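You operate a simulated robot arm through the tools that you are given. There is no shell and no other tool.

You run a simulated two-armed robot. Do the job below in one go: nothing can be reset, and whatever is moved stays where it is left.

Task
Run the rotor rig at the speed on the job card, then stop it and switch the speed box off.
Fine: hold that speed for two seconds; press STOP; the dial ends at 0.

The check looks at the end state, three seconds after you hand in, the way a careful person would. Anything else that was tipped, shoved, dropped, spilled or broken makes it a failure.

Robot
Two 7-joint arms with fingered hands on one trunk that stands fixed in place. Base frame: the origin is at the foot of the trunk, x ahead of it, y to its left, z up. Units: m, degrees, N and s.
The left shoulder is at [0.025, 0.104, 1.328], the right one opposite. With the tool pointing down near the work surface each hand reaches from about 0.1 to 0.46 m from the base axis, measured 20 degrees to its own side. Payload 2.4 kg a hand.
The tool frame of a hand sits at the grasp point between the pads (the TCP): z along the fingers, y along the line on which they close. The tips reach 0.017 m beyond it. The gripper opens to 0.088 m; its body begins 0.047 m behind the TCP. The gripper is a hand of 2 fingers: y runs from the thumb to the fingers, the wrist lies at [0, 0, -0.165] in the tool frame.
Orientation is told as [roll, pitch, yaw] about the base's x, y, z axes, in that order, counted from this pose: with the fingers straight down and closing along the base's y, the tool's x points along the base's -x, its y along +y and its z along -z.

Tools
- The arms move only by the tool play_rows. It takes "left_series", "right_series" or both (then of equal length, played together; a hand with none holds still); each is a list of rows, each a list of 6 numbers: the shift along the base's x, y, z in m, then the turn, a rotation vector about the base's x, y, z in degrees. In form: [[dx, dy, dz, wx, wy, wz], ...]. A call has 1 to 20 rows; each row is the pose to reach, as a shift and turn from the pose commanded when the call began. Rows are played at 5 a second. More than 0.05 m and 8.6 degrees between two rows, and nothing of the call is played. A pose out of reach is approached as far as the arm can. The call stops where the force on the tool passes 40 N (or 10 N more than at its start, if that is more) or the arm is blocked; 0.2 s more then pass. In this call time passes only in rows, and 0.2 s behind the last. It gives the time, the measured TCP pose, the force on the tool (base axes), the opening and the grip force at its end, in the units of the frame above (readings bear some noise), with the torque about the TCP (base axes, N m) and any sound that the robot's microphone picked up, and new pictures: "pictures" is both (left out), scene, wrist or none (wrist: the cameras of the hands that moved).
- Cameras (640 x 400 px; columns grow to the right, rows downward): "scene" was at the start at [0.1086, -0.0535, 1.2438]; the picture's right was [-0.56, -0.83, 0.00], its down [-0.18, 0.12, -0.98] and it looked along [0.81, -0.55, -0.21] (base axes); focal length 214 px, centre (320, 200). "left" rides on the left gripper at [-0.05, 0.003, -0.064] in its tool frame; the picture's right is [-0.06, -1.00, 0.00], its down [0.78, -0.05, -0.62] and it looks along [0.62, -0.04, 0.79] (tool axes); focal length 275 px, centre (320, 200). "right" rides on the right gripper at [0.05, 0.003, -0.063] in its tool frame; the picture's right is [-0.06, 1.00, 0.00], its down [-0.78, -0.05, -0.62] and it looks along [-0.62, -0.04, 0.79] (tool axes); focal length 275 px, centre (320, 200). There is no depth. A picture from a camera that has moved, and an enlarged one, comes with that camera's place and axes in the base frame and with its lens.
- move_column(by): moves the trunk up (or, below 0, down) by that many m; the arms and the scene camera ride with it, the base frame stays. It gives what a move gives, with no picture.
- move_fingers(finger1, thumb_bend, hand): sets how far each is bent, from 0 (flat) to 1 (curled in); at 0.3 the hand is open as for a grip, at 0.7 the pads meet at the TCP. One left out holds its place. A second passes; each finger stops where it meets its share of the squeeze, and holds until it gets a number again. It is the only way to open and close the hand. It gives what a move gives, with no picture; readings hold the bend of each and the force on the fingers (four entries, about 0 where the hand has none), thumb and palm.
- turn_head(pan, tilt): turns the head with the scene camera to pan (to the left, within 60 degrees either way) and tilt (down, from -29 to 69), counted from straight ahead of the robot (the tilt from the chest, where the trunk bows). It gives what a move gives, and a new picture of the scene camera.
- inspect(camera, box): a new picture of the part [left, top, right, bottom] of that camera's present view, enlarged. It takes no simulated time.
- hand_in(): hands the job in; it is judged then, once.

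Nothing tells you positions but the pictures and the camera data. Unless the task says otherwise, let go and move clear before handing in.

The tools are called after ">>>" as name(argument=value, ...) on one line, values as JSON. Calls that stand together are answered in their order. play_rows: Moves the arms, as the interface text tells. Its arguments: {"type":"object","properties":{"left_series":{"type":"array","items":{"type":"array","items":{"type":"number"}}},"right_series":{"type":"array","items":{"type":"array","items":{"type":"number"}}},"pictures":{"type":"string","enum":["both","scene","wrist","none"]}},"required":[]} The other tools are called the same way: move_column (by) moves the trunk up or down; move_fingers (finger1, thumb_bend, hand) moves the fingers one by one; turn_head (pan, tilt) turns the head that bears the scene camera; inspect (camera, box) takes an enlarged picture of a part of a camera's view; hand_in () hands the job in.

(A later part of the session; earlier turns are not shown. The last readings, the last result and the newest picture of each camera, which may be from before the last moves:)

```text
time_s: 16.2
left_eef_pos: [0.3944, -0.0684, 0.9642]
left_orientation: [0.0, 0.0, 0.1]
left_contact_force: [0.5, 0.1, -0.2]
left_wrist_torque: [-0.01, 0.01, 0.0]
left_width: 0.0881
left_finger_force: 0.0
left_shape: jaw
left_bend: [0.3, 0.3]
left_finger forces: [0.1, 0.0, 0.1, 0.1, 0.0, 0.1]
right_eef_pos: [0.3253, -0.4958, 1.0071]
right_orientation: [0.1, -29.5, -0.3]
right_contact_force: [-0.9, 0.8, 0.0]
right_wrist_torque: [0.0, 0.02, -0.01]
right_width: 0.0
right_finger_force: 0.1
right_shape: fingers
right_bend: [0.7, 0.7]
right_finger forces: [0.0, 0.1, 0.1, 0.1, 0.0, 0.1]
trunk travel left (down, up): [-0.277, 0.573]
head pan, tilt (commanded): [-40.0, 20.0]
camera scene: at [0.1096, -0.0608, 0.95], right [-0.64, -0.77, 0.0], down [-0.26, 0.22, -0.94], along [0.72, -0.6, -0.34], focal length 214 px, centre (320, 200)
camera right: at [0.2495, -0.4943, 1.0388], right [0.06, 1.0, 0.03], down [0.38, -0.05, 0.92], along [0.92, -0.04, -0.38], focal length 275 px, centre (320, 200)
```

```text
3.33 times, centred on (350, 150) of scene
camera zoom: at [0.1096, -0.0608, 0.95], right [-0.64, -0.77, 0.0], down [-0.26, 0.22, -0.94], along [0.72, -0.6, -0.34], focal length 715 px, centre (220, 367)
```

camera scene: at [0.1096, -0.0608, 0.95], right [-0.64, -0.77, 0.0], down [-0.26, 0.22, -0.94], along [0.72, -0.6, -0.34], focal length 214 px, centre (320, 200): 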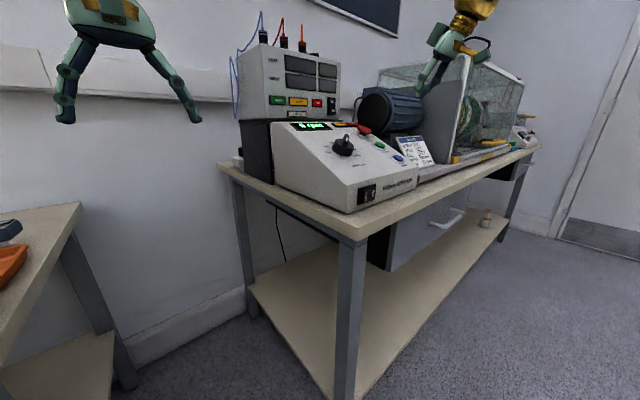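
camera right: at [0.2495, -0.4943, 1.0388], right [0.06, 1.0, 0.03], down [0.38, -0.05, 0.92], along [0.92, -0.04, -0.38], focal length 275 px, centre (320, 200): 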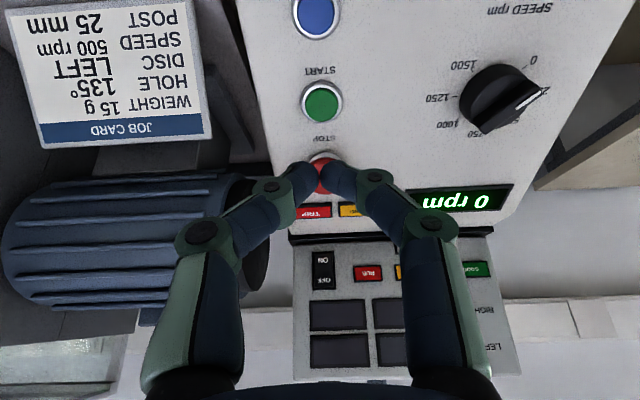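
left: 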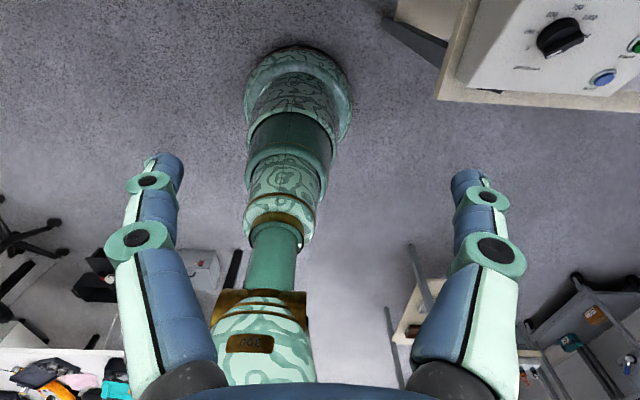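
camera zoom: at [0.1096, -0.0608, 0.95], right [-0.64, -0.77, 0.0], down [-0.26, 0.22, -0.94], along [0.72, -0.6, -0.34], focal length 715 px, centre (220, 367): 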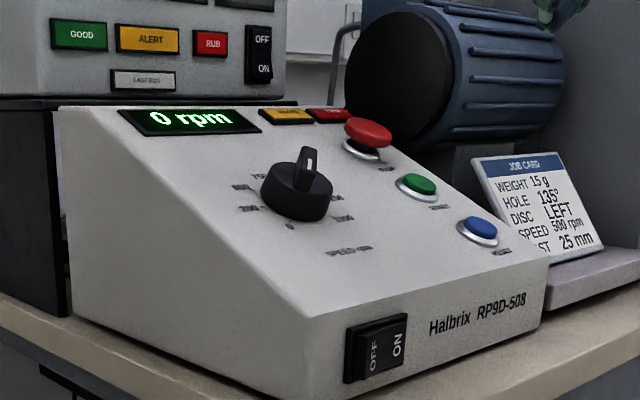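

The box stays on, with a "0 rpm" readout. Let me look at the TRIP and GUARD lamps more closely.

>>> inspect(camera="right", box=[280, 170, 500, 300])

>>> inspect(camera="scene", box=[290, 110, 380, 160])

>>> inspect(camera="scene", box=[370, 50, 540, 180])

```text
2.91 times, centred on (390, 235) of right
camera zoom: at [0.2495, -0.4943, 1.0388], right [0.06, 1.0, 0.03], down [0.38, -0.05, 0.92], along [0.92, -0.04, -0.38], focal length 801 px, centre (116, 98)
```

zoom: 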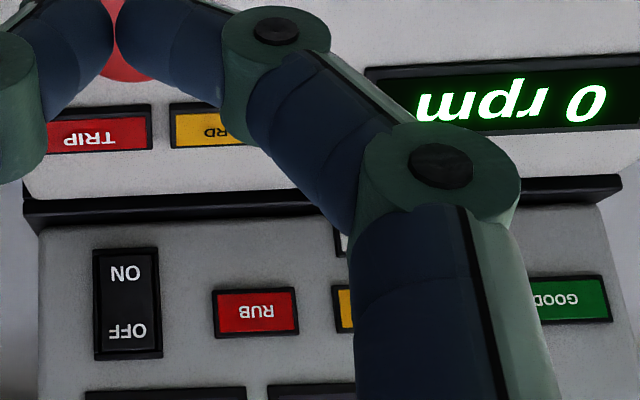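

```text
7.11 times, centred on (335, 135) of scene
camera zoom: at [0.1096, -0.0608, 0.95], right [-0.64, -0.77, 0.0], down [-0.26, 0.22, -0.94], along [0.72, -0.6, -0.34], focal length 1525 px, centre (213, 662)
```

zoom: 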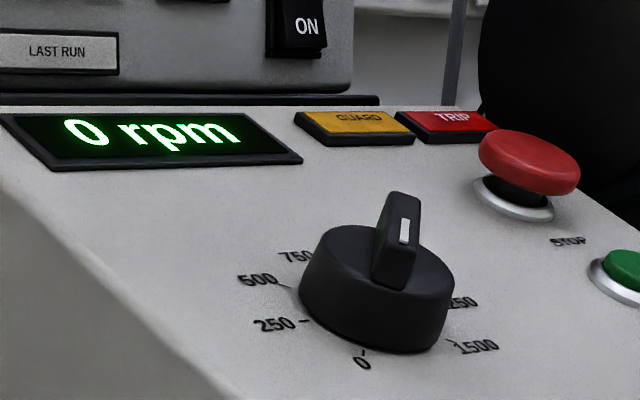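

```text
3.08 times, centred on (455, 115) of scene
camera zoom: at [0.1096, -0.0608, 0.95], right [-0.64, -0.77, 0.0], down [-0.26, 0.22, -0.94], along [0.72, -0.6, -0.34], focal length 660 px, centre (-95, 462)
```

zoom: 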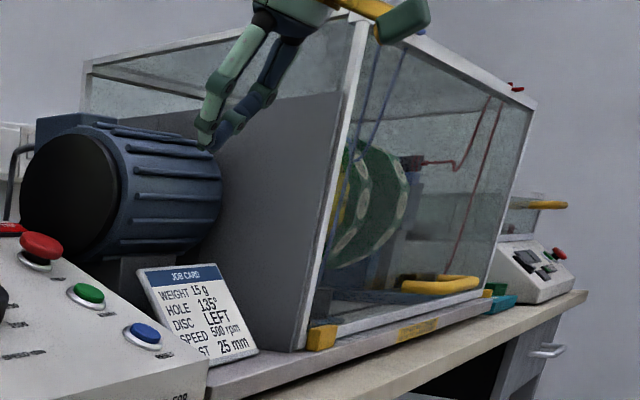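

TRIP and GUARD are not lit (no glow as on the display), so the rig is ready with the dial at 0. Next I bring the closed fingertips over START at about (0.408,-0.498,0.898).

>>> play_rows(right_series=[[0.03, -0.002, -0.02, 0, 0, 0], [0.05, -0.002, -0.05, 0, 0, 0], [0.0657, -0.002, -0.0777, 0, 0, 0]])

>>> inspect(camera="right", box=[200, 80, 440, 230])

>>> inspect(camera="scene", box=[310, 90, 430, 180])

```text
time_s: 17.1
left_eef_pos: [0.3961, -0.0692, 0.9643]
left_orientation: [0.0, 0.0, 0.1]
left_contact_force: [0.3, 0.2, 0.1]
left_wrist_torque: [0.05, 0.01, 0.0]
left_width: 0.0877
left_finger_force: 0.1
left_shape: jaw
left_bend: [0.3, 0.3]
left_finger forces: [0.0, 0.0, 0.0, 0.0, 0.1, 0.1]
right_eef_pos: [0.3907, -0.4999, 0.9281]
right_orientation: [0.1, -29.5, -0.2]
right_contact_force: [0.1, 0.4, 0.9]
right_wrist_torque: [0.0, 0.0, 0.03]
right_width: 0.0
right_finger_force: 0.1
right_shape: fingers
right_bend: [0.7, 0.7]
right_finger forces: [0.0, 0.0, 0.1, 0.1, 0.0, 0.0]
trunk travel left (down, up): [-0.277, 0.573]
head pan, tilt (commanded): [-40.0, 20.0]
camera scene: at [0.1097, -0.0608, 0.95], right [-0.64, -0.77, 0.0], down [-0.26, 0.22, -0.94], along [0.72, -0.6, -0.34], focal length 214 px, centre (320, 200)
camera right: at [0.3152, -0.4965, 0.9598], right [0.06, 1.0, 0.03], down [0.38, -0.05, 0.92], along [0.92, -0.04, -0.38], focal length 275 px, centre (320, 200)
```

scene: 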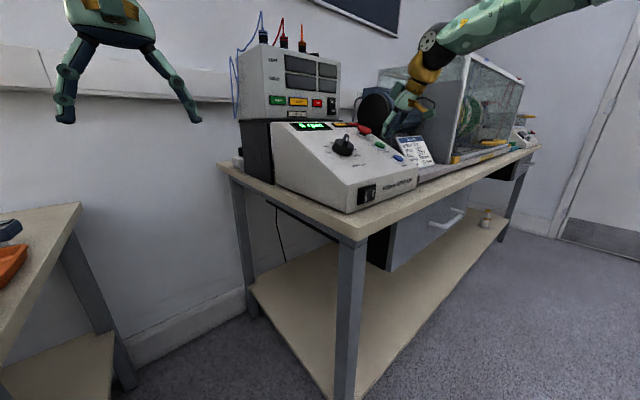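
right: 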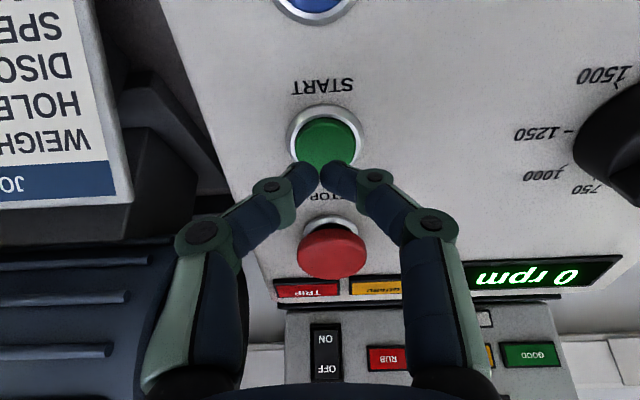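

```text
2.67 times, centred on (320, 155) of right
camera zoom: at [0.3152, -0.4965, 0.9598], right [0.06, 1.0, 0.03], down [0.38, -0.05, 0.92], along [0.92, -0.04, -0.38], focal length 734 px, centre (320, 320)
```

zoom: 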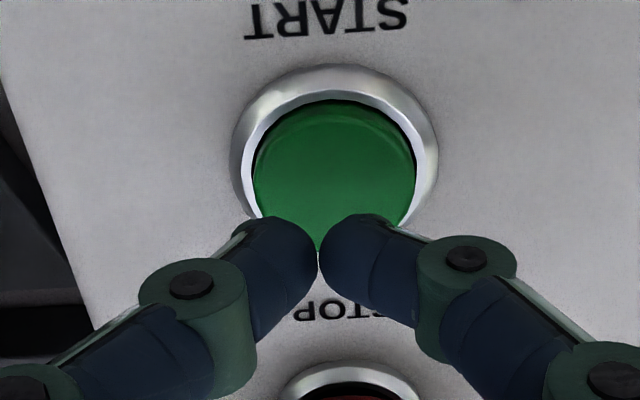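

```text
4.44 times, centred on (370, 135) of scene
camera zoom: at [0.1097, -0.0608, 0.95], right [-0.64, -0.77, 0.0], down [-0.26, 0.22, -0.94], along [0.72, -0.6, -0.34], focal length 953 px, centre (98, 489)
```

zoom: 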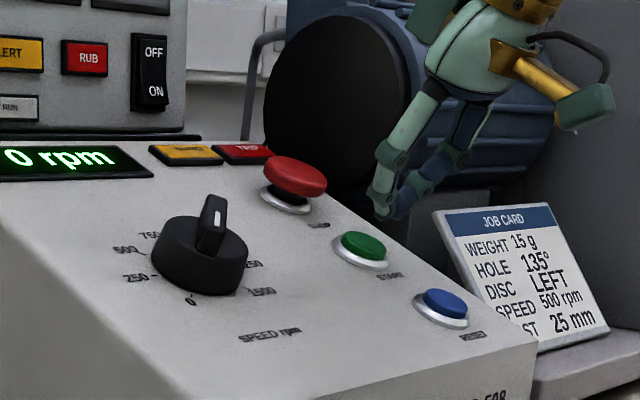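

The tips are about 1.8 cm above START and in line with it. I'll press along the panel normal in small steps.

>>> play_rows(right_series=[[0.003, 0.001, -0.0075, 0, 0, 0], [0.006, 0.001, -0.0128, 0, 0, 0], [0.0074, 0.001, -0.0155, 0, 0, 0], [0.0083, 0.001, -0.0173, 0, 0, 0], [0.0093, 0.001, -0.019, 0, 0, 0]], pictures="wrist")

>>> inspect(camera="scene", box=[310, 90, 430, 180])

```text
time_s: 18.2
left_eef_pos: [0.3948, -0.0687, 0.9661]
left_orientation: [0.0, 0.0, -0.1]
left_contact_force: [0.4, -0.7, 0.6]
left_wrist_torque: [0.01, 0.0, 0.01]
left_width: 0.0875
left_finger_force: 0.0
left_shape: jaw
left_bend: [0.3, 0.3]
left_finger forces: [0.0, 0.1, 0.0, 0.0, 0.0, 0.0]
right_eef_pos: [0.3985, -0.4988, 0.9121]
right_orientation: [0.0, -29.7, -0.3]
right_contact_force: [-3.9, -1.1, 7.6]
right_wrist_torque: [-0.07, 0.0, -0.06]
right_width: 0.0002
right_finger_force: 4.6
right_shape: fingers
right_bend: [0.71, 0.7]
right_finger forces: [3.5, 0.0, 0.0, 0.0, 6.2, 0.1]
trunk travel left (down, up): [-0.277, 0.573]
head pan, tilt (commanded): [-40.0, 20.0]
heard: click
camera right: at [0.323, -0.496, 0.9425], right [0.06, 1.0, 0.03], down [0.38, -0.05, 0.93], along [0.92, -0.04, -0.38], focal length 275 px, centre (320, 200)
```

right: 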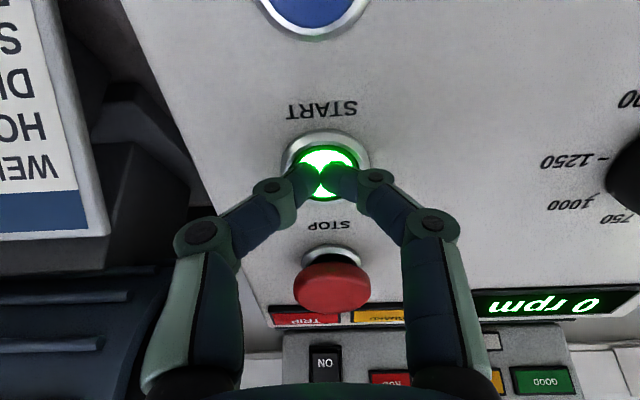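

```text
4.44 times, centred on (370, 135) of scene
camera zoom: at [0.1087, -0.0604, 0.9502], right [-0.64, -0.77, 0.0], down [-0.26, 0.22, -0.94], along [0.72, -0.6, -0.34], focal length 953 px, centre (98, 489)
```

zoom: 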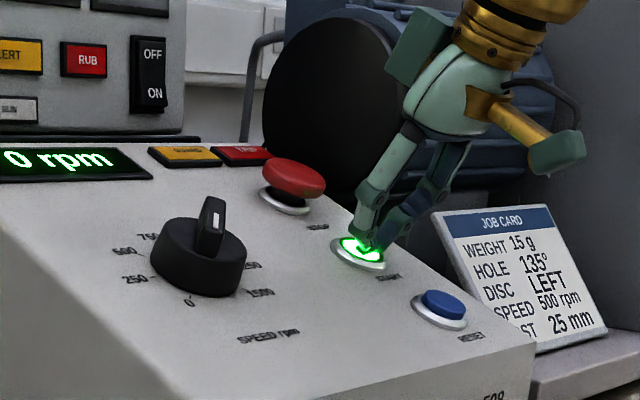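

START clicked and its lamp glows green; still no TRIP. I'll lift off and hover over the speed knob.

>>> play_rows(right_series=[[-0.017, 0, 0.03, 0, 0, 0], [-0.034, 0, 0.061, 0, 0, 0], [-0.034, 0.04, 0.063, 0, 0, 0], [-0.034, 0.08, 0.065, 0, 0, 0], [-0.034, 0.1228, 0.065, 0, 0, 0]])

>>> inspect(camera="right", box=[200, 60, 440, 210])

>>> inspect(camera="scene", box=[290, 80, 430, 180])

```text
time_s: 19.4
left_eef_pos: [0.3961, -0.0696, 0.965]
left_orientation: [0.0, 0.0, 0.1]
left_contact_force: [-0.1, 0.0, -0.5]
left_wrist_torque: [-0.03, -0.03, -0.02]
left_width: 0.088
left_finger_force: 0.0
left_shape: jaw
left_bend: [0.3, 0.3]
left_finger forces: [0.1, 0.0, 0.1, 0.0, 0.0, 0.0]
right_eef_pos: [0.3652, -0.3761, 0.9743]
right_orientation: [-0.1, -29.5, -0.3]
right_contact_force: [0.5, -0.1, -1.0]
right_wrist_torque: [0.03, 0.03, 0.0]
right_width: 0.0
right_finger_force: 0.0
right_shape: fingers
right_bend: [0.7, 0.7]
right_finger forces: [0.0, 0.0, 0.0, 0.0, 0.0, 0.0]
trunk travel left (down, up): [-0.277, 0.573]
head pan, tilt (commanded): [-40.0, 20.0]
camera scene: at [0.1096, -0.0607, 0.95], right [-0.64, -0.77, 0.0], down [-0.26, 0.22, -0.94], along [0.72, -0.6, -0.34], focal length 214 px, centre (320, 200)
camera right: at [0.2897, -0.3729, 1.0066], right [0.06, 1.0, 0.03], down [0.38, -0.05, 0.92], along [0.92, -0.04, -0.38], focal length 275 px, centre (320, 200)
```

scene: 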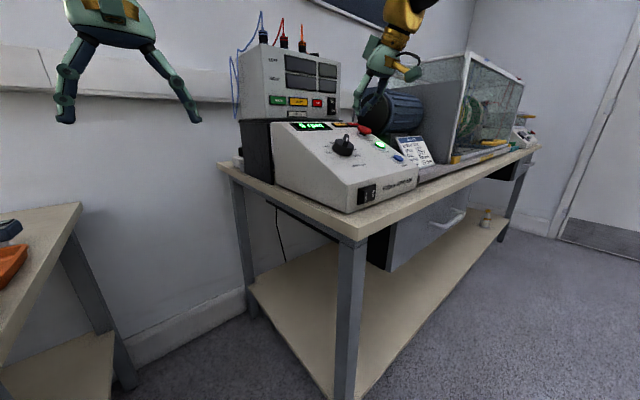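
right: 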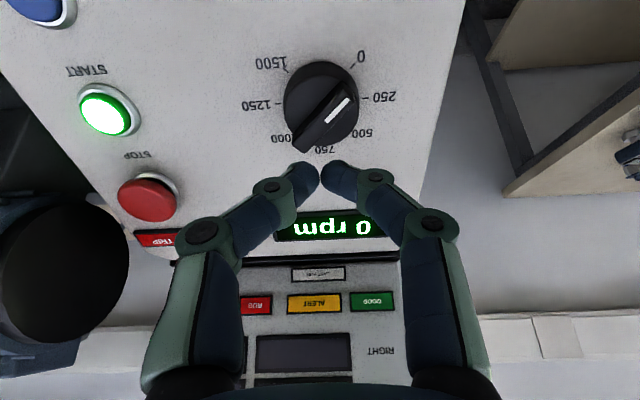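

```text
2.67 times, centred on (320, 135) of right
camera zoom: at [0.2897, -0.3729, 1.0066], right [0.06, 1.0, 0.03], down [0.38, -0.05, 0.92], along [0.92, -0.04, -0.38], focal length 734 px, centre (320, 373)
```

zoom: 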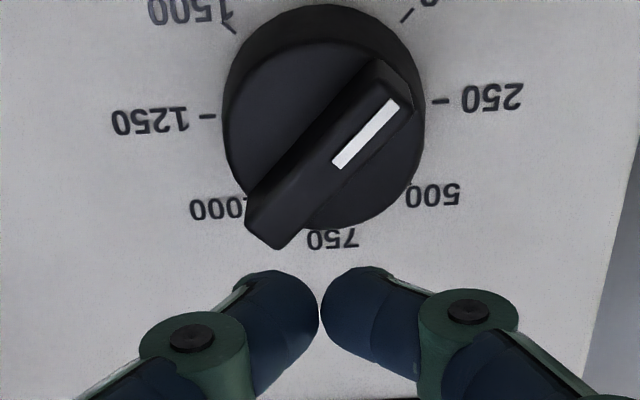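

```text
4.00 times, centred on (360, 130) of scene
camera zoom: at [0.1096, -0.0607, 0.95], right [-0.64, -0.77, 0.0], down [-0.26, 0.22, -0.94], along [0.72, -0.6, -0.34], focal length 858 px, centre (160, 480)
```

zoom: 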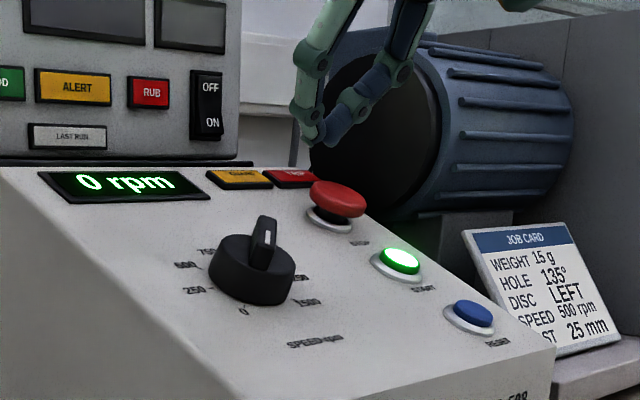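

START stays lit and the readout is steady at 0 rpm. I put the knob's base centre near (0.415,-0.376,0.893) with its axis along the panel normal (slope about 25°), and will grip its round body; first I centre above it, open the fingers partly and turn the hand +45° about the knob axis.

>>> play_rows(right_series=[[0.005, 0.0004, 0.003, 0, 2.5, 0], [0.0098, 0.0004, 0.0046, 0, 4.5, 0]], pictures="none")

>>> move_fingers(hand="right", finger1=0.4, thumb_bend=0.4)

>>> play_rows(right_series=[[0, 0, 0, -3.17, 0, 6.8], [0, 0, 0, -6.34, 0, 13.6], [0, 0, 0, -9.51, 0, 20.4], [0, 0, 0, -12.68, 0, 27.2], [0, 0, 0, -15.85, 0, 34.0], [0, 0, 0, -19.02, 0, 40.8]])

>>> inspect(camera="scene", box=[270, 50, 450, 180])

```text
time_s: 20.1
left_eef_pos: [0.3958, -0.0684, 0.9642]
left_orientation: [-0.1, -0.1, 0.0]
left_contact_force: [-0.6, -0.2, -0.8]
left_wrist_torque: [0.02, -0.01, 0.0]
left_width: 0.0878
left_finger_force: 0.0
left_shape: jaw
left_bend: [0.3, 0.3]
left_finger forces: [0.1, 0.0, 0.0, 0.0, 0.0, 0.0]
right_eef_pos: [0.375, -0.375, 0.9796]
right_orientation: [0.1, -24.9, -0.3]
right_contact_force: [-0.2, 0.6, -0.2]
right_wrist_torque: [0.02, 0.01, 0.0]
right_width: 0.0004
right_finger_force: 0.1
right_shape: fingers
right_bend: [0.7, 0.7]
right_finger forces: [0.0, 0.1, 0.0, 0.0, 0.1, 0.1]
trunk travel left (down, up): [-0.277, 0.573]
head pan, tilt (commanded): [-40.0, 20.0]
```

```text
time_s: 21.1
left_eef_pos: [0.3958, -0.0691, 0.9655]
left_orientation: [0.0, 0.0, 0.1]
left_contact_force: [-0.8, 0.2, -0.1]
left_wrist_torque: [0.0, 0.0, 0.0]
left_width: 0.0879
left_finger_force: 0.1
left_shape: jaw
left_bend: [0.3, 0.3]
left_finger forces: [0.0, 0.0, 0.1, 0.1, 0.0, 0.0]
right_eef_pos: [0.3737, -0.3757, 0.9804]
right_orientation: [0.0, -24.9, -0.1]
right_contact_force: [-0.5, 0.0, 0.0]
right_wrist_torque: [-0.03, 0.01, 0.02]
right_width: 0.0616
right_finger_force: 0.1
right_shape: fingers
right_bend: [0.4, 0.4]
right_finger forces: [0.0, 0.1, 0.0, 0.1, 0.1, 0.0]
trunk travel left (down, up): [-0.277, 0.573]
head pan, tilt (commanded): [-40.0, 20.0]
```

```text
time_s: 22.4
left_eef_pos: [0.3959, -0.0695, 0.9648]
left_orientation: [0.0, 0.0, 0.1]
left_contact_force: [0.0, 1.0, 0.4]
left_wrist_torque: [-0.01, 0.02, 0.01]
left_width: 0.0878
left_finger_force: 0.0
left_shape: jaw
left_bend: [0.3, 0.3]
left_finger forces: [0.1, 0.0, 0.0, 0.1, 0.0, 0.0]
right_eef_pos: [0.3761, -0.3746, 0.9792]
right_orientation: [-18.3, -17.3, 47.7]
right_contact_force: [-0.4, -0.1, 0.3]
right_wrist_torque: [0.0, 0.0, 0.01]
right_width: 0.0615
right_finger_force: 0.1
right_shape: fingers
right_bend: [0.4, 0.4]
right_finger forces: [0.1, 0.0, 0.2, 0.0, 0.0, 0.0]
trunk travel left (down, up): [-0.277, 0.573]
head pan, tilt (commanded): [-40.0, 20.0]
camera scene: at [0.1097, -0.0608, 0.95], right [-0.64, -0.77, 0.0], down [-0.26, 0.22, -0.94], along [0.72, -0.6, -0.34], focal length 214 px, centre (320, 200)
camera right: at [0.3135, -0.409, 1.0222], right [-0.6, 0.75, -0.28], down [0.27, 0.52, 0.81], along [0.75, 0.41, -0.52], focal length 275 px, centre (320, 200)
```

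scene: 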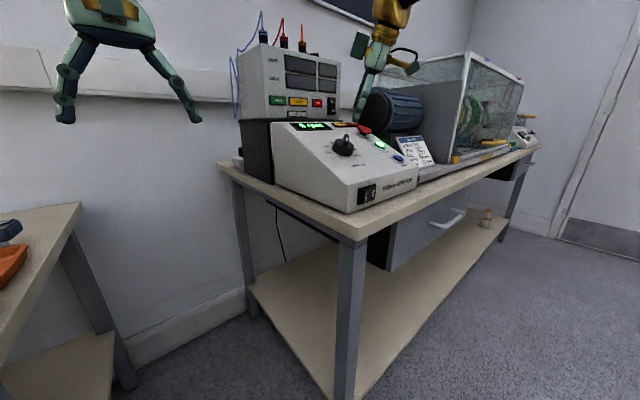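
right: 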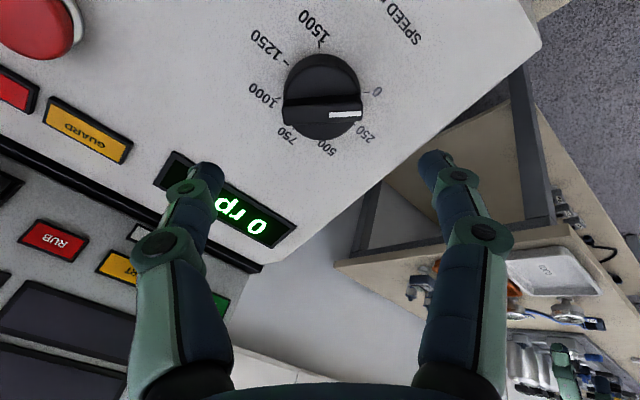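

```text
3.08 times, centred on (360, 115) of scene
camera zoom: at [0.1097, -0.0608, 0.95], right [-0.64, -0.77, 0.0], down [-0.26, 0.22, -0.94], along [0.72, -0.6, -0.34], focal length 660 px, centre (197, 462)
```

zoom: 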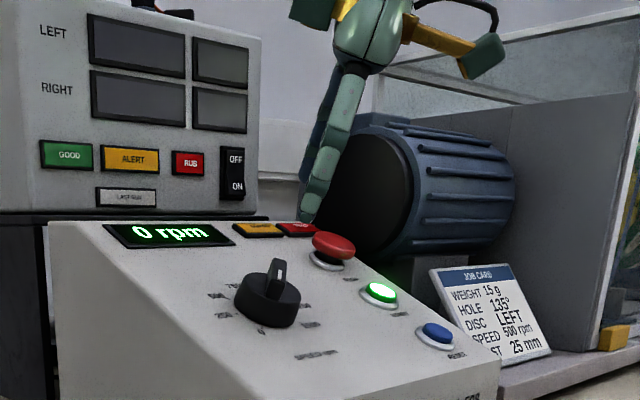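

The hand turned cleanly and the knob appears centred on the tool axis. Let me zoom to verify the centring before descending.

>>> inspect(camera="right", box=[240, 30, 400, 130])

```text
4.00 times, centred on (320, 80) of right
camera zoom: at [0.3135, -0.409, 1.0222], right [-0.6, 0.75, -0.28], down [0.27, 0.52, 0.81], along [0.75, 0.41, -0.52], focal length 1101 px, centre (320, 680)
```

zoom: 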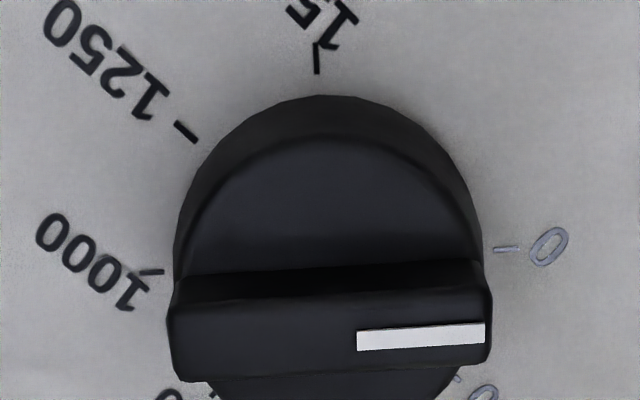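

The knob is centred within about 1 mm. I'll descend along the panel normal, most of the way first.

>>> play_rows(right_series=[[0.008, 0.0009, -0.018, 0, 0, 0], [0.0165, 0.0009, -0.0363, 0, 0, 0], [0.0233, 0.0009, -0.0498, 0, 0, 0]])

>>> inspect(camera="scene", box=[290, 70, 430, 180])

>>> inspect(camera="right", box=[160, 80, 480, 280])

```text
time_s: 23.2
left_eef_pos: [0.396, -0.0683, 0.9654]
left_orientation: [0.0, 0.0, 0.0]
left_contact_force: [-0.4, -0.2, -0.2]
left_wrist_torque: [0.0, 0.01, 0.01]
left_width: 0.088
left_finger_force: 0.0
left_shape: jaw
left_bend: [0.3, 0.3]
left_finger forces: [0.0, 0.0, 0.1, 0.0, 0.1, 0.0]
right_eef_pos: [0.3977, -0.3743, 0.9299]
right_orientation: [-18.2, -17.5, 47.6]
right_contact_force: [0.4, -0.3, 0.2]
right_wrist_torque: [-0.01, 0.03, 0.01]
right_width: 0.0615
right_finger_force: 0.1
right_shape: fingers
right_bend: [0.4, 0.4]
right_finger forces: [0.0, 0.0, 0.0, 0.0, 0.0, 0.0]
trunk travel left (down, up): [-0.277, 0.573]
head pan, tilt (commanded): [-40.0, 20.0]
camera scene: at [0.1097, -0.0608, 0.95], right [-0.64, -0.77, 0.0], down [-0.26, 0.22, -0.94], along [0.72, -0.6, -0.34], focal length 214 px, centre (320, 200)
camera right: at [0.3367, -0.4076, 0.9718], right [-0.6, 0.75, -0.28], down [0.27, 0.52, 0.81], along [0.75, 0.41, -0.51], focal length 275 px, centre (320, 200)
```

scene: 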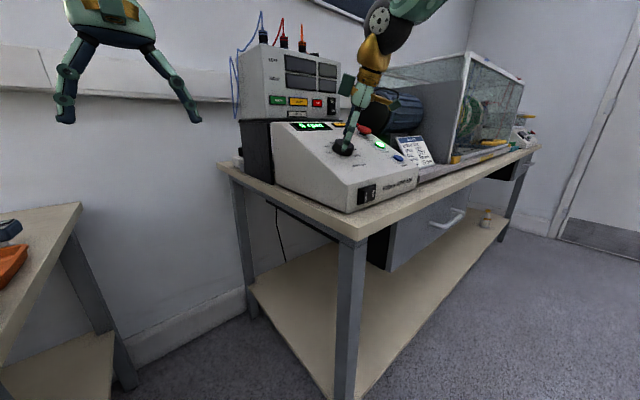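
right: 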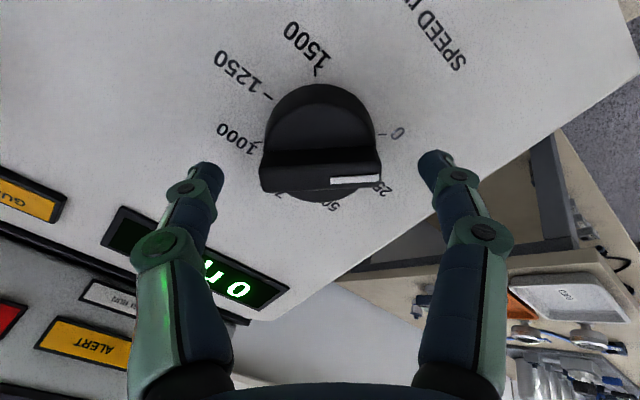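

```text
3.64 times, centred on (360, 125) of scene
camera zoom: at [0.1097, -0.0608, 0.95], right [-0.64, -0.77, 0.0], down [-0.26, 0.22, -0.94], along [0.72, -0.6, -0.34], focal length 780 px, centre (174, 473)
```

zoom: 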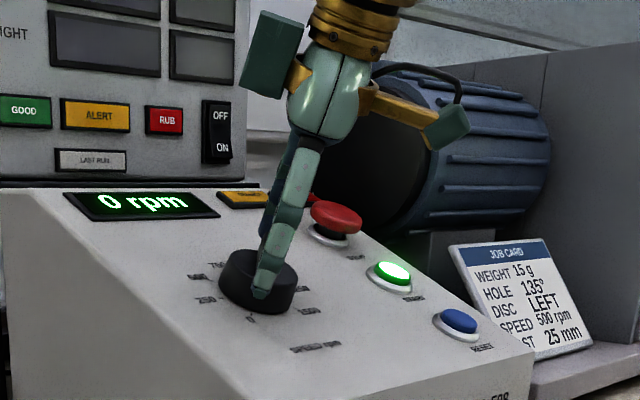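

```text
2.00 times, centred on (320, 180) of right
camera zoom: at [0.3367, -0.4076, 0.9718], right [-0.6, 0.75, -0.28], down [0.27, 0.52, 0.81], along [0.75, 0.41, -0.51], focal length 551 px, centre (320, 240)
```

zoom: 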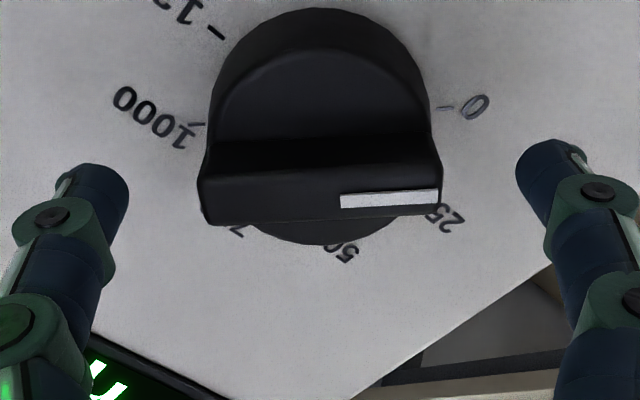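

The fingers straddle the knob well, with tips about 2.4 cm above the panel. I'll go down the last 1.8 cm.

>>> play_rows(right_series=[[0.0025, 0, -0.0054, 0, 0, 0], [0.0051, 0, -0.0109, 0, 0, 0], [0.0064, 0, -0.0136, 0, 0, 0], [0.0076, 0, -0.0163, 0, 0, 0]], pictures="wrist")

>>> inspect(camera="scene", box=[290, 90, 400, 170])

```text
time_s: 24.2
left_eef_pos: [0.3961, -0.068, 0.9657]
left_orientation: [0.0, 0.1, 0.2]
left_contact_force: [1.1, -0.5, 0.3]
left_wrist_torque: [0.03, -0.02, 0.02]
left_width: 0.0879
left_finger_force: 0.0
left_shape: jaw
left_bend: [0.3, 0.3]
left_finger forces: [0.0, 0.0, 0.0, 0.0, 0.0, 0.0]
right_eef_pos: [0.4058, -0.3736, 0.914]
right_orientation: [-18.3, -17.4, 47.7]
right_contact_force: [-0.5, 0.0, 0.8]
right_wrist_torque: [0.04, -0.02, -0.03]
right_width: 0.0615
right_finger_force: 0.1
right_shape: fingers
right_bend: [0.4, 0.4]
right_finger forces: [0.2, 0.0, 0.0, 0.0, 0.6, 0.1]
trunk travel left (down, up): [-0.277, 0.573]
head pan, tilt (commanded): [-40.0, 20.0]
camera right: at [0.3445, -0.4076, 0.9558], right [-0.6, 0.75, -0.28], down [0.27, 0.52, 0.81], along [0.75, 0.41, -0.52], focal length 275 px, centre (320, 200)
```

right: 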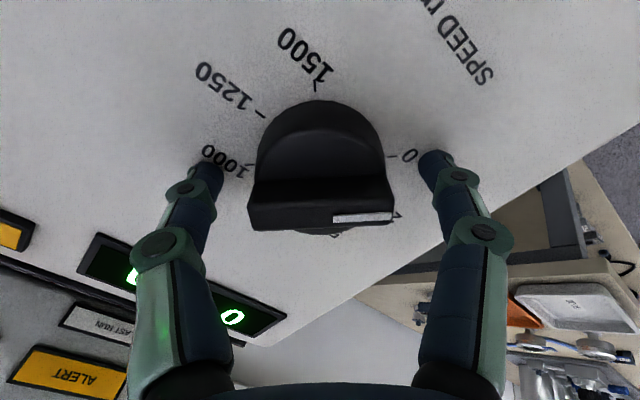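

```text
5.00 times, centred on (345, 130) of scene
camera zoom: at [0.1095, -0.0607, 0.95], right [-0.64, -0.77, 0.0], down [-0.26, 0.22, -0.94], along [0.72, -0.6, -0.34], focal length 1072 px, centre (195, 550)
```

zoom: 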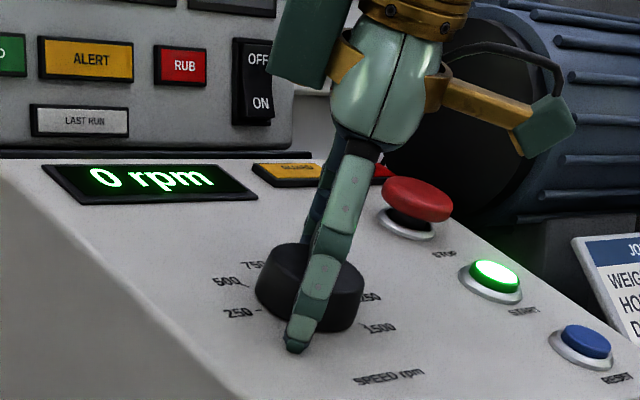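

The thumb tip is just grazing the panel (0.6 N). I'll lift 1.5 mm and close on the knob body.

>>> play_rows(right_series=[[-0.0006, 0, 0.0014, 0, 0, 0]], pictures="none")

>>> move_fingers(hand="right", finger1=0.7, thumb_bend=0.7)

>>> inspect(camera="right", box=[160, 80, 480, 280])

>>> inspect(camera="scene", box=[290, 90, 400, 170])

```text
time_s: 24.6
left_eef_pos: [0.3955, -0.0698, 0.9643]
left_orientation: [-0.1, 0.0, 0.2]
left_contact_force: [-0.3, 0.0, -0.1]
left_wrist_torque: [0.01, 0.03, 0.03]
left_width: 0.0881
left_finger_force: 0.2
left_shape: jaw
left_bend: [0.3, 0.3]
left_finger forces: [0.0, 0.1, 0.0, 0.0, 0.1, 0.0]
right_eef_pos: [0.4058, -0.374, 0.9157]
right_orientation: [-18.2, -17.4, 47.7]
right_contact_force: [-0.2, 0.4, 0.4]
right_wrist_torque: [-0.02, 0.02, 0.0]
right_width: 0.0616
right_finger_force: 0.0
right_shape: fingers
right_bend: [0.4, 0.4]
right_finger forces: [0.1, 0.0, 0.0, 0.1, 0.0, 0.1]
trunk travel left (down, up): [-0.277, 0.573]
head pan, tilt (commanded): [-40.0, 20.0]
```

```text
time_s: 25.6
left_eef_pos: [0.3955, -0.0696, 0.9652]
left_orientation: [0.0, 0.0, 0.1]
left_contact_force: [0.0, 0.1, 0.2]
left_wrist_torque: [-0.01, 0.02, 0.0]
left_width: 0.0879
left_finger_force: 0.0
left_shape: jaw
left_bend: [0.3, 0.3]
left_finger forces: [0.0, 0.0, 0.0, 0.1, 0.0, 0.1]
right_eef_pos: [0.4062, -0.374, 0.9154]
right_orientation: [-18.4, -17.4, 47.6]
right_contact_force: [2.1, -0.7, 1.5]
right_wrist_torque: [-0.02, -0.05, -0.03]
right_width: 0.0316
right_finger_force: 7.6
right_shape: fingers
right_bend: [0.54, 0.59]
right_finger forces: [6.5, 0.0, 0.0, 0.0, 9.1, 0.1]
trunk travel left (down, up): [-0.277, 0.573]
head pan, tilt (commanded): [-40.0, 20.0]
```

```text
2.00 times, centred on (320, 180) of right
camera zoom: at [0.3443, -0.4076, 0.9574], right [-0.6, 0.75, -0.28], down [0.27, 0.52, 0.81], along [0.75, 0.41, -0.52], focal length 551 px, centre (320, 240)
```

zoom: 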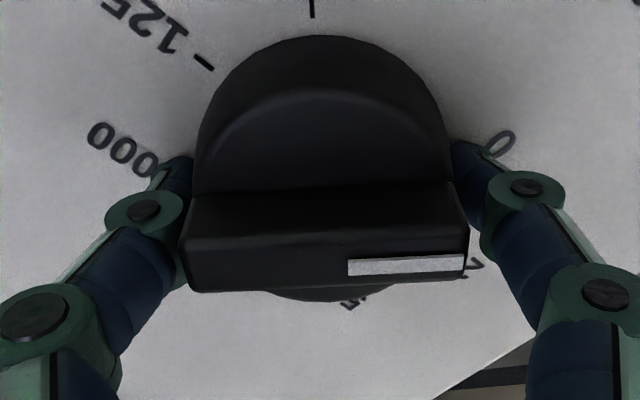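

```text
5.00 times, centred on (345, 130) of scene
camera zoom: at [0.1099, -0.0608, 0.95], right [-0.64, -0.77, 0.0], down [-0.26, 0.22, -0.94], along [0.72, -0.6, -0.34], focal length 1072 px, centre (195, 550)
```

zoom: 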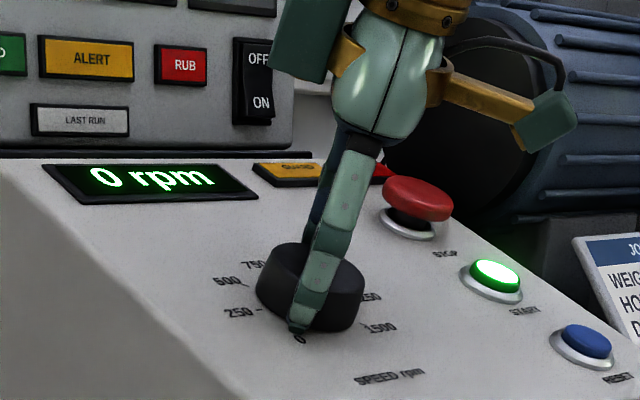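

The hand grips the knob body with about 8 N. I'll turn it clockwise 20° first and check that it follows.

>>> play_rows(right_series=[[0, 0, 0, 2.11, 0, -4.53], [0, 0, 0, 4.23, 0, -9.06], [0, 0, 0, 6.34, 0, -13.59], [0, 0, 0, 8.45, 0, -18.13]])

>>> inspect(camera="right", box=[160, 80, 480, 280])

>>> inspect(camera="scene", box=[290, 90, 400, 170])

```text
time_s: 26.6
left_eef_pos: [0.396, -0.0692, 0.9649]
left_orientation: [0.0, 0.1, 0.1]
left_contact_force: [-0.2, 0.5, -0.3]
left_wrist_torque: [-0.01, 0.01, 0.02]
left_width: 0.0878
left_finger_force: 0.1
left_shape: jaw
left_bend: [0.3, 0.3]
left_finger forces: [0.1, 0.1, 0.1, 0.1, 0.0, 0.1]
right_eef_pos: [0.4069, -0.3742, 0.9155]
right_orientation: [-11.0, -22.5, 26.9]
right_contact_force: [4.4, -1.9, 1.2]
right_wrist_torque: [-0.01, -0.04, 0.04]
right_width: 0.0315
right_finger_force: 7.8
right_shape: fingers
right_bend: [0.55, 0.59]
right_finger forces: [6.3, 0.1, 0.0, 0.1, 9.8, 0.1]
trunk travel left (down, up): [-0.277, 0.573]
head pan, tilt (commanded): [-40.0, 20.0]
camera scene: at [0.11, -0.0608, 0.95], right [-0.64, -0.77, 0.0], down [-0.26, 0.22, -0.94], along [0.72, -0.6, -0.34], focal length 214 px, centre (320, 200)
camera right: at [0.3359, -0.3931, 0.9534], right [-0.33, 0.93, -0.15], down [0.4, 0.28, 0.87], along [0.85, 0.22, -0.47], focal length 275 px, centre (320, 200)
```

scene: 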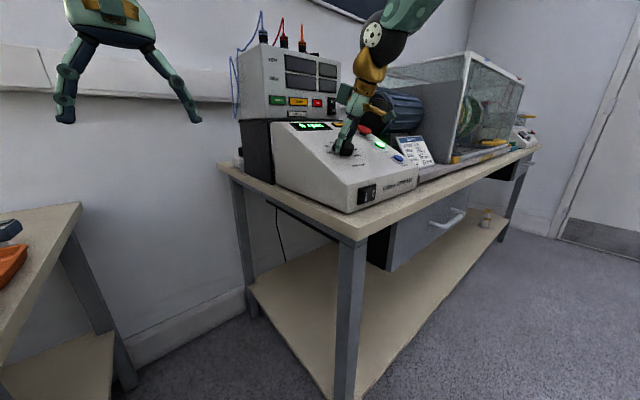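
right: 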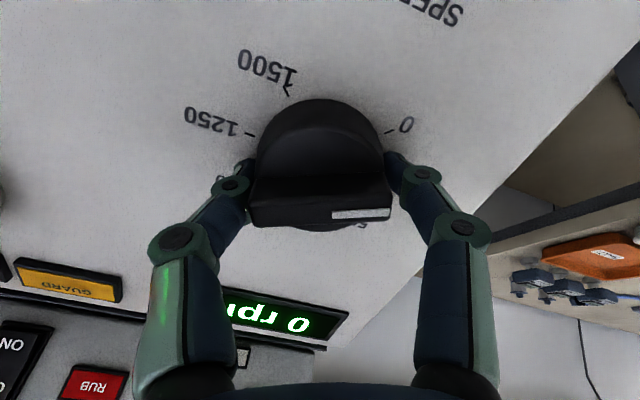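

```text
2.00 times, centred on (320, 180) of right
camera zoom: at [0.3359, -0.3931, 0.9534], right [-0.33, 0.93, -0.15], down [0.4, 0.28, 0.87], along [0.85, 0.22, -0.47], focal length 551 px, centre (320, 240)
```

zoom: 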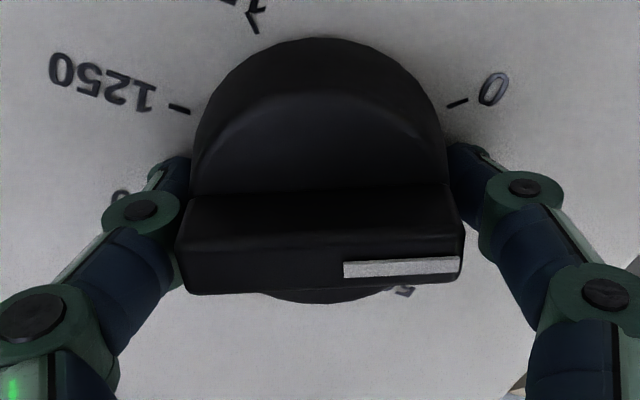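

```text
5.00 times, centred on (345, 130) of scene
camera zoom: at [0.11, -0.0608, 0.95], right [-0.64, -0.77, 0.0], down [-0.26, 0.22, -0.94], along [0.72, -0.6, -0.34], focal length 1072 px, centre (195, 550)
```

zoom: 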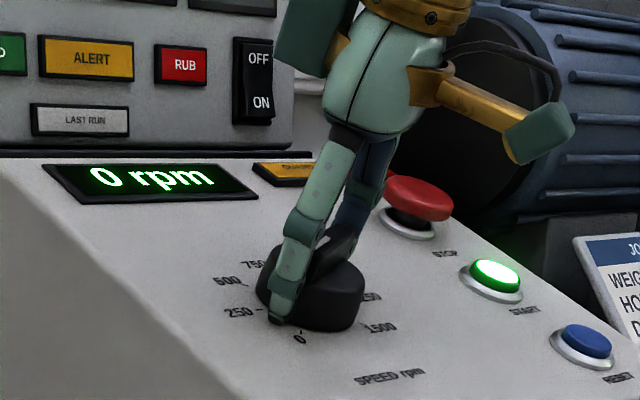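

The knob follows exactly, but the readout is still 0; I'll wait a moment to see whether the speed builds.

>>> play_rows(right_series=[[0, 0, 0, 0, 0, 0], [0, 0, 0, 0, 0, 0], [0, 0, 0, 0, 0, 0], [0, 0, 0, 0, 0, 0], [0, 0, 0, 0, 0, 0]], pictures="none")

>>> inspect(camera="scene", box=[290, 90, 400, 170])

```text
time_s: 27.9
left_eef_pos: [0.3954, -0.0696, 0.9659]
left_orientation: [0.0, 0.1, 0.1]
left_contact_force: [0.0, -0.1, 0.5]
left_wrist_torque: [0.04, -0.01, -0.03]
left_width: 0.0878
left_finger_force: 0.1
left_shape: jaw
left_bend: [0.3, 0.3]
left_finger forces: [0.0, 0.0, 0.1, 0.1, 0.0, 0.1]
right_eef_pos: [0.4058, -0.3746, 0.9145]
right_orientation: [-11.2, -22.5, 27.0]
right_contact_force: [4.1, -2.6, 2.8]
right_wrist_torque: [-0.01, -0.05, -0.05]
right_width: 0.0315
right_finger_force: 7.6
right_shape: fingers
right_bend: [0.55, 0.59]
right_finger forces: [6.1, 0.1, 0.0, 0.1, 9.7, 0.0]
trunk travel left (down, up): [-0.277, 0.573]
head pan, tilt (commanded): [-40.0, 20.0]
```

```text
5.00 times, centred on (345, 130) of scene
camera zoom: at [0.1099, -0.0608, 0.95], right [-0.64, -0.77, 0.0], down [-0.26, 0.22, -0.94], along [0.72, -0.6, -0.34], focal length 1072 px, centre (195, 550)
```

zoom: 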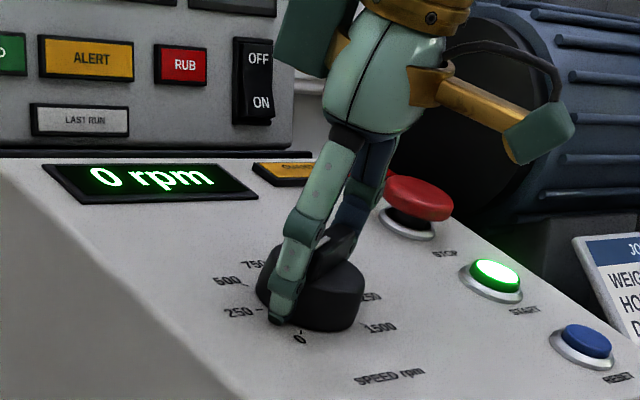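

Still 0 rpm at 20°; the dial may work in steps, so I'll carry on to 45° (the 250 mark) and look.

>>> play_rows(right_series=[[0, 0, 0, 2.11, 0, -4.53], [0, 0, 0, 4.23, 0, -9.06], [0, 0, 0, 6.34, 0, -13.59], [0, 0, 0, 8.45, 0, -18.13], [0, 0, 0, 10.56, 0, -22.66]], pictures="wrist")

>>> inspect(camera="scene", box=[290, 90, 400, 170])

```text
time_s: 29.1
left_eef_pos: [0.3965, -0.0691, 0.9659]
left_orientation: [0.0, -0.1, 0.1]
left_contact_force: [-0.7, -0.4, 0.8]
left_wrist_torque: [0.02, 0.01, 0.02]
left_width: 0.088
left_finger_force: 0.1
left_shape: jaw
left_bend: [0.3, 0.3]
left_finger forces: [0.0, 0.0, 0.1, 0.0, 0.0, 0.0]
right_eef_pos: [0.4059, -0.3739, 0.9149]
right_orientation: [0.0, -25.0, -0.3]
right_contact_force: [3.8, -3.8, 2.6]
right_wrist_torque: [-0.06, -0.09, 0.01]
right_width: 0.0317
right_finger_force: 8.2
right_shape: fingers
right_bend: [0.56, 0.59]
right_finger forces: [6.7, 0.0, 0.0, 0.0, 10.1, 0.0]
trunk travel left (down, up): [-0.277, 0.573]
head pan, tilt (commanded): [-40.0, 20.0]
camera right: at [0.3329, -0.3721, 0.952], right [0.06, 1.0, 0.03], down [0.45, -0.05, 0.89], along [0.89, -0.04, -0.45], focal length 275 px, centre (320, 200)
```

right: 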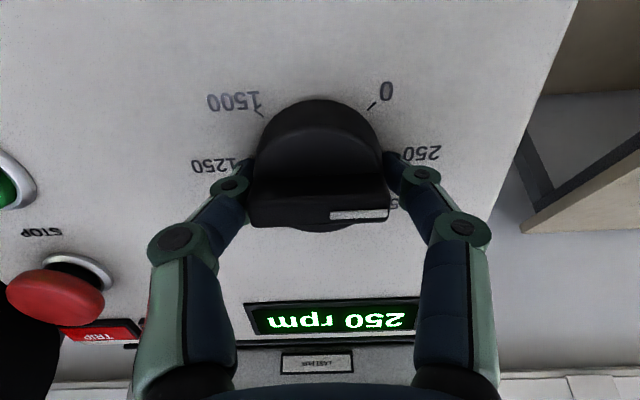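

```text
5.00 times, centred on (345, 130) of scene
camera zoom: at [0.1099, -0.061, 0.95], right [-0.64, -0.77, 0.0], down [-0.26, 0.22, -0.94], along [0.72, -0.6, -0.34], focal length 1072 px, centre (195, 550)
```

zoom: 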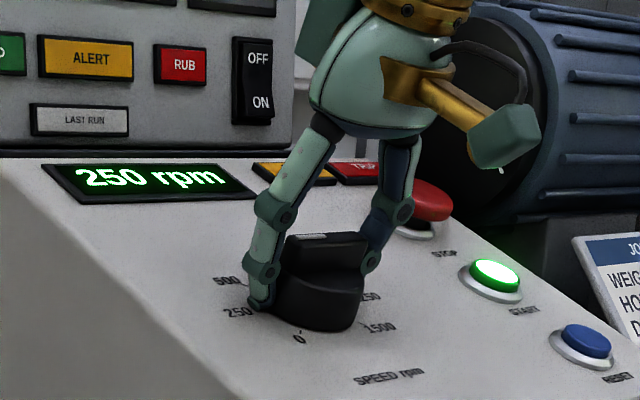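

The readout jumped to 250 rpm at 45°, so the dial works in steps. Another 45° should give 500.

>>> play_rows(right_series=[[0, 0, 0, 2.11, 0, -4.53], [0, 0, 0, 4.23, 0, -9.06], [0, 0, 0, 6.34, 0, -13.59], [0, 0, 0, 8.45, 0, -18.13], [0, 0, 0, 10.56, 0, -22.66], [0, 0, 0, 12.68, 0, -27.19], [0, 0, 0, 14.79, 0, -31.72], [0, 0, 0, 16.9, 0, -36.25], [0, 0, 0, 19.02, 0, -40.78]], pictures="wrist")

>>> inspect(camera="scene", box=[290, 90, 400, 170])

```text
time_s: 31.1
left_eef_pos: [0.3956, -0.0697, 0.9653]
left_orientation: [-0.1, -0.1, 0.0]
left_contact_force: [-0.4, -0.8, 0.1]
left_wrist_torque: [-0.02, 0.01, 0.03]
left_width: 0.0879
left_finger_force: 0.1
left_shape: jaw
left_bend: [0.3, 0.3]
left_finger forces: [0.1, 0.0, 0.1, 0.0, 0.1, 0.0]
right_eef_pos: [0.4056, -0.3744, 0.9158]
right_orientation: [18.3, -17.2, -48.1]
right_contact_force: [1.2, -7.9, 1.7]
right_wrist_torque: [-0.07, -0.03, -0.01]
right_width: 0.0319
right_finger_force: 9.5
right_shape: fingers
right_bend: [0.56, 0.59]
right_finger forces: [7.0, 0.0, 0.0, 0.0, 10.9, 0.0]
trunk travel left (down, up): [-0.277, 0.573]
head pan, tilt (commanded): [-40.0, 20.0]
camera right: at [0.3482, -0.3385, 0.9592], right [0.68, 0.66, 0.32], down [0.21, -0.59, 0.78], along [0.7, -0.47, -0.54], focal length 275 px, centre (320, 200)
```

right: 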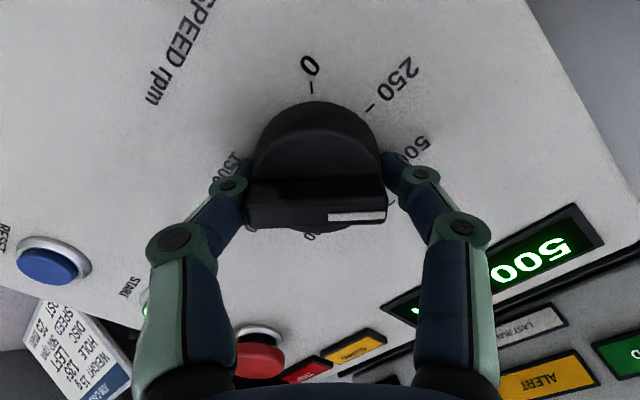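

```text
5.00 times, centred on (345, 130) of scene
camera zoom: at [0.1097, -0.0615, 0.9499], right [-0.64, -0.77, 0.0], down [-0.26, 0.22, -0.94], along [0.72, -0.6, -0.34], focal length 1072 px, centre (195, 550)
```

zoom: 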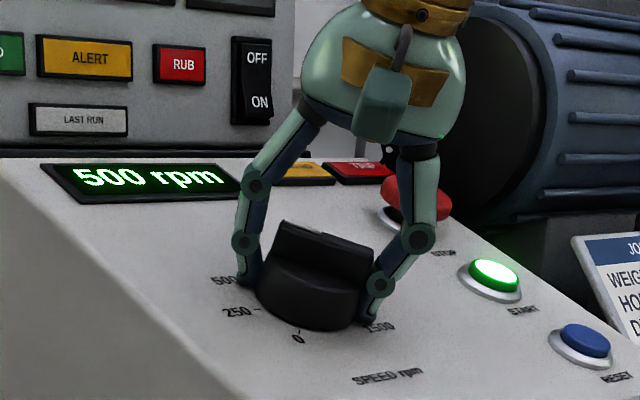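

The readout shows 500 rpm, matching the card. I'll hold still for three seconds and check the reading again.

>>> play_rows(right_series=[[0, 0, 0, 0, 0, 0], [0, 0, 0, 0, 0, 0], [0, 0, 0, 0, 0, 0], [0, 0, 0, 0, 0, 0], [0, 0, 0, 0, 0, 0], [0, 0, 0, 0, 0, 0], [0, 0, 0, 0, 0, 0], [0, 0, 0, 0, 0, 0], [0, 0, 0, 0, 0, 0], [0, 0, 0, 0, 0, 0], [0, 0, 0, 0, 0, 0], [0, 0, 0, 0, 0, 0], [0, 0, 0, 0, 0, 0], [0, 0, 0, 0, 0, 0], [0, 0, 0, 0, 0, 0]], pictures="scene")

>>> inspect(camera="scene", box=[290, 90, 400, 170])

>>> inspect(camera="scene", box=[400, 50, 540, 180])

```text
time_s: 34.2
left_eef_pos: [0.3964, -0.0694, 0.9651]
left_orientation: [0.0, 0.0, 0.0]
left_contact_force: [-0.7, -0.7, 0.0]
left_wrist_torque: [-0.01, 0.0, -0.04]
left_width: 0.0879
left_finger_force: 0.0
left_shape: jaw
left_bend: [0.3, 0.3]
left_finger forces: [0.0, 0.1, 0.1, 0.1, 0.0, 0.0]
right_eef_pos: [0.4058, -0.3745, 0.9157]
right_orientation: [18.3, -17.3, -47.9]
right_contact_force: [0.6, -8.6, 0.4]
right_wrist_torque: [-0.1, -0.02, -0.02]
right_width: 0.0317
right_finger_force: 8.5
right_shape: fingers
right_bend: [0.57, 0.59]
right_finger forces: [6.7, 0.0, 0.0, 0.0, 10.9, 0.0]
trunk travel left (down, up): [-0.277, 0.573]
head pan, tilt (commanded): [-40.0, 20.0]
camera scene: at [0.1097, -0.0614, 0.9499], right [-0.64, -0.77, 0.0], down [-0.26, 0.22, -0.94], along [0.72, -0.6, -0.34], focal length 214 px, centre (320, 200)
```

scene: 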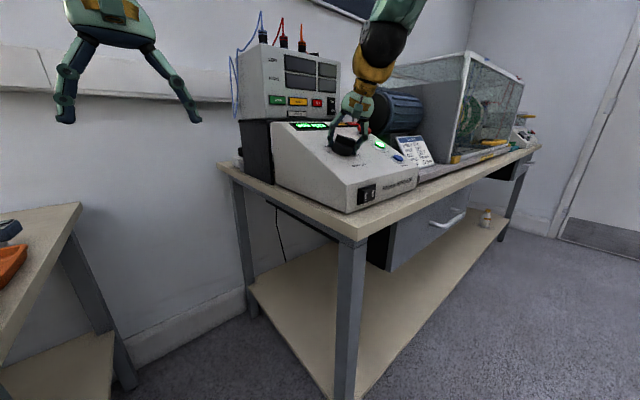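

```text
5.00 times, centred on (345, 130) of scene
camera zoom: at [0.1097, -0.0614, 0.9499], right [-0.64, -0.77, 0.0], down [-0.26, 0.22, -0.94], along [0.72, -0.6, -0.34], focal length 1072 px, centre (195, 550)
```

zoom: 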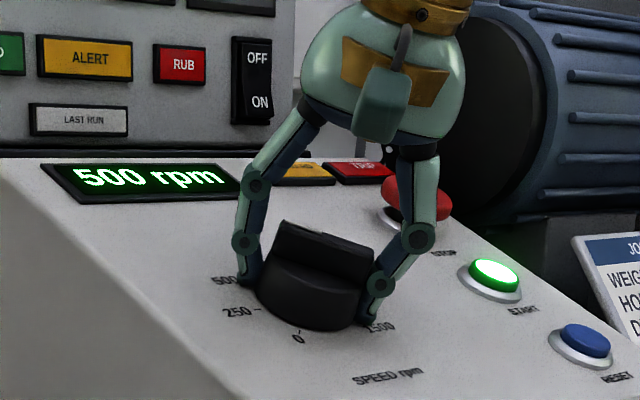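

```text
3.08 times, centred on (470, 115) of scene
camera zoom: at [0.1097, -0.0614, 0.9499], right [-0.64, -0.77, 0.0], down [-0.26, 0.22, -0.94], along [0.72, -0.6, -0.34], focal length 660 px, centre (-142, 462)
```

zoom: 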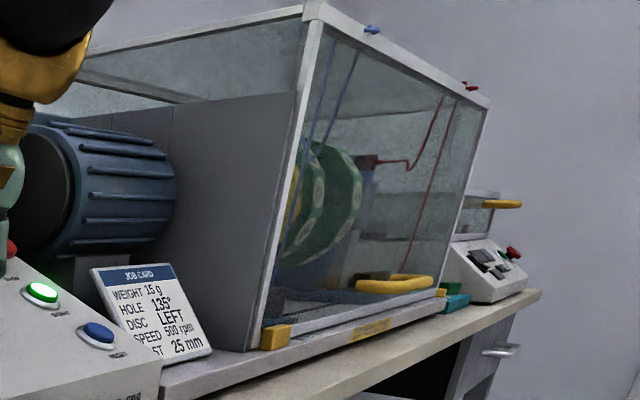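

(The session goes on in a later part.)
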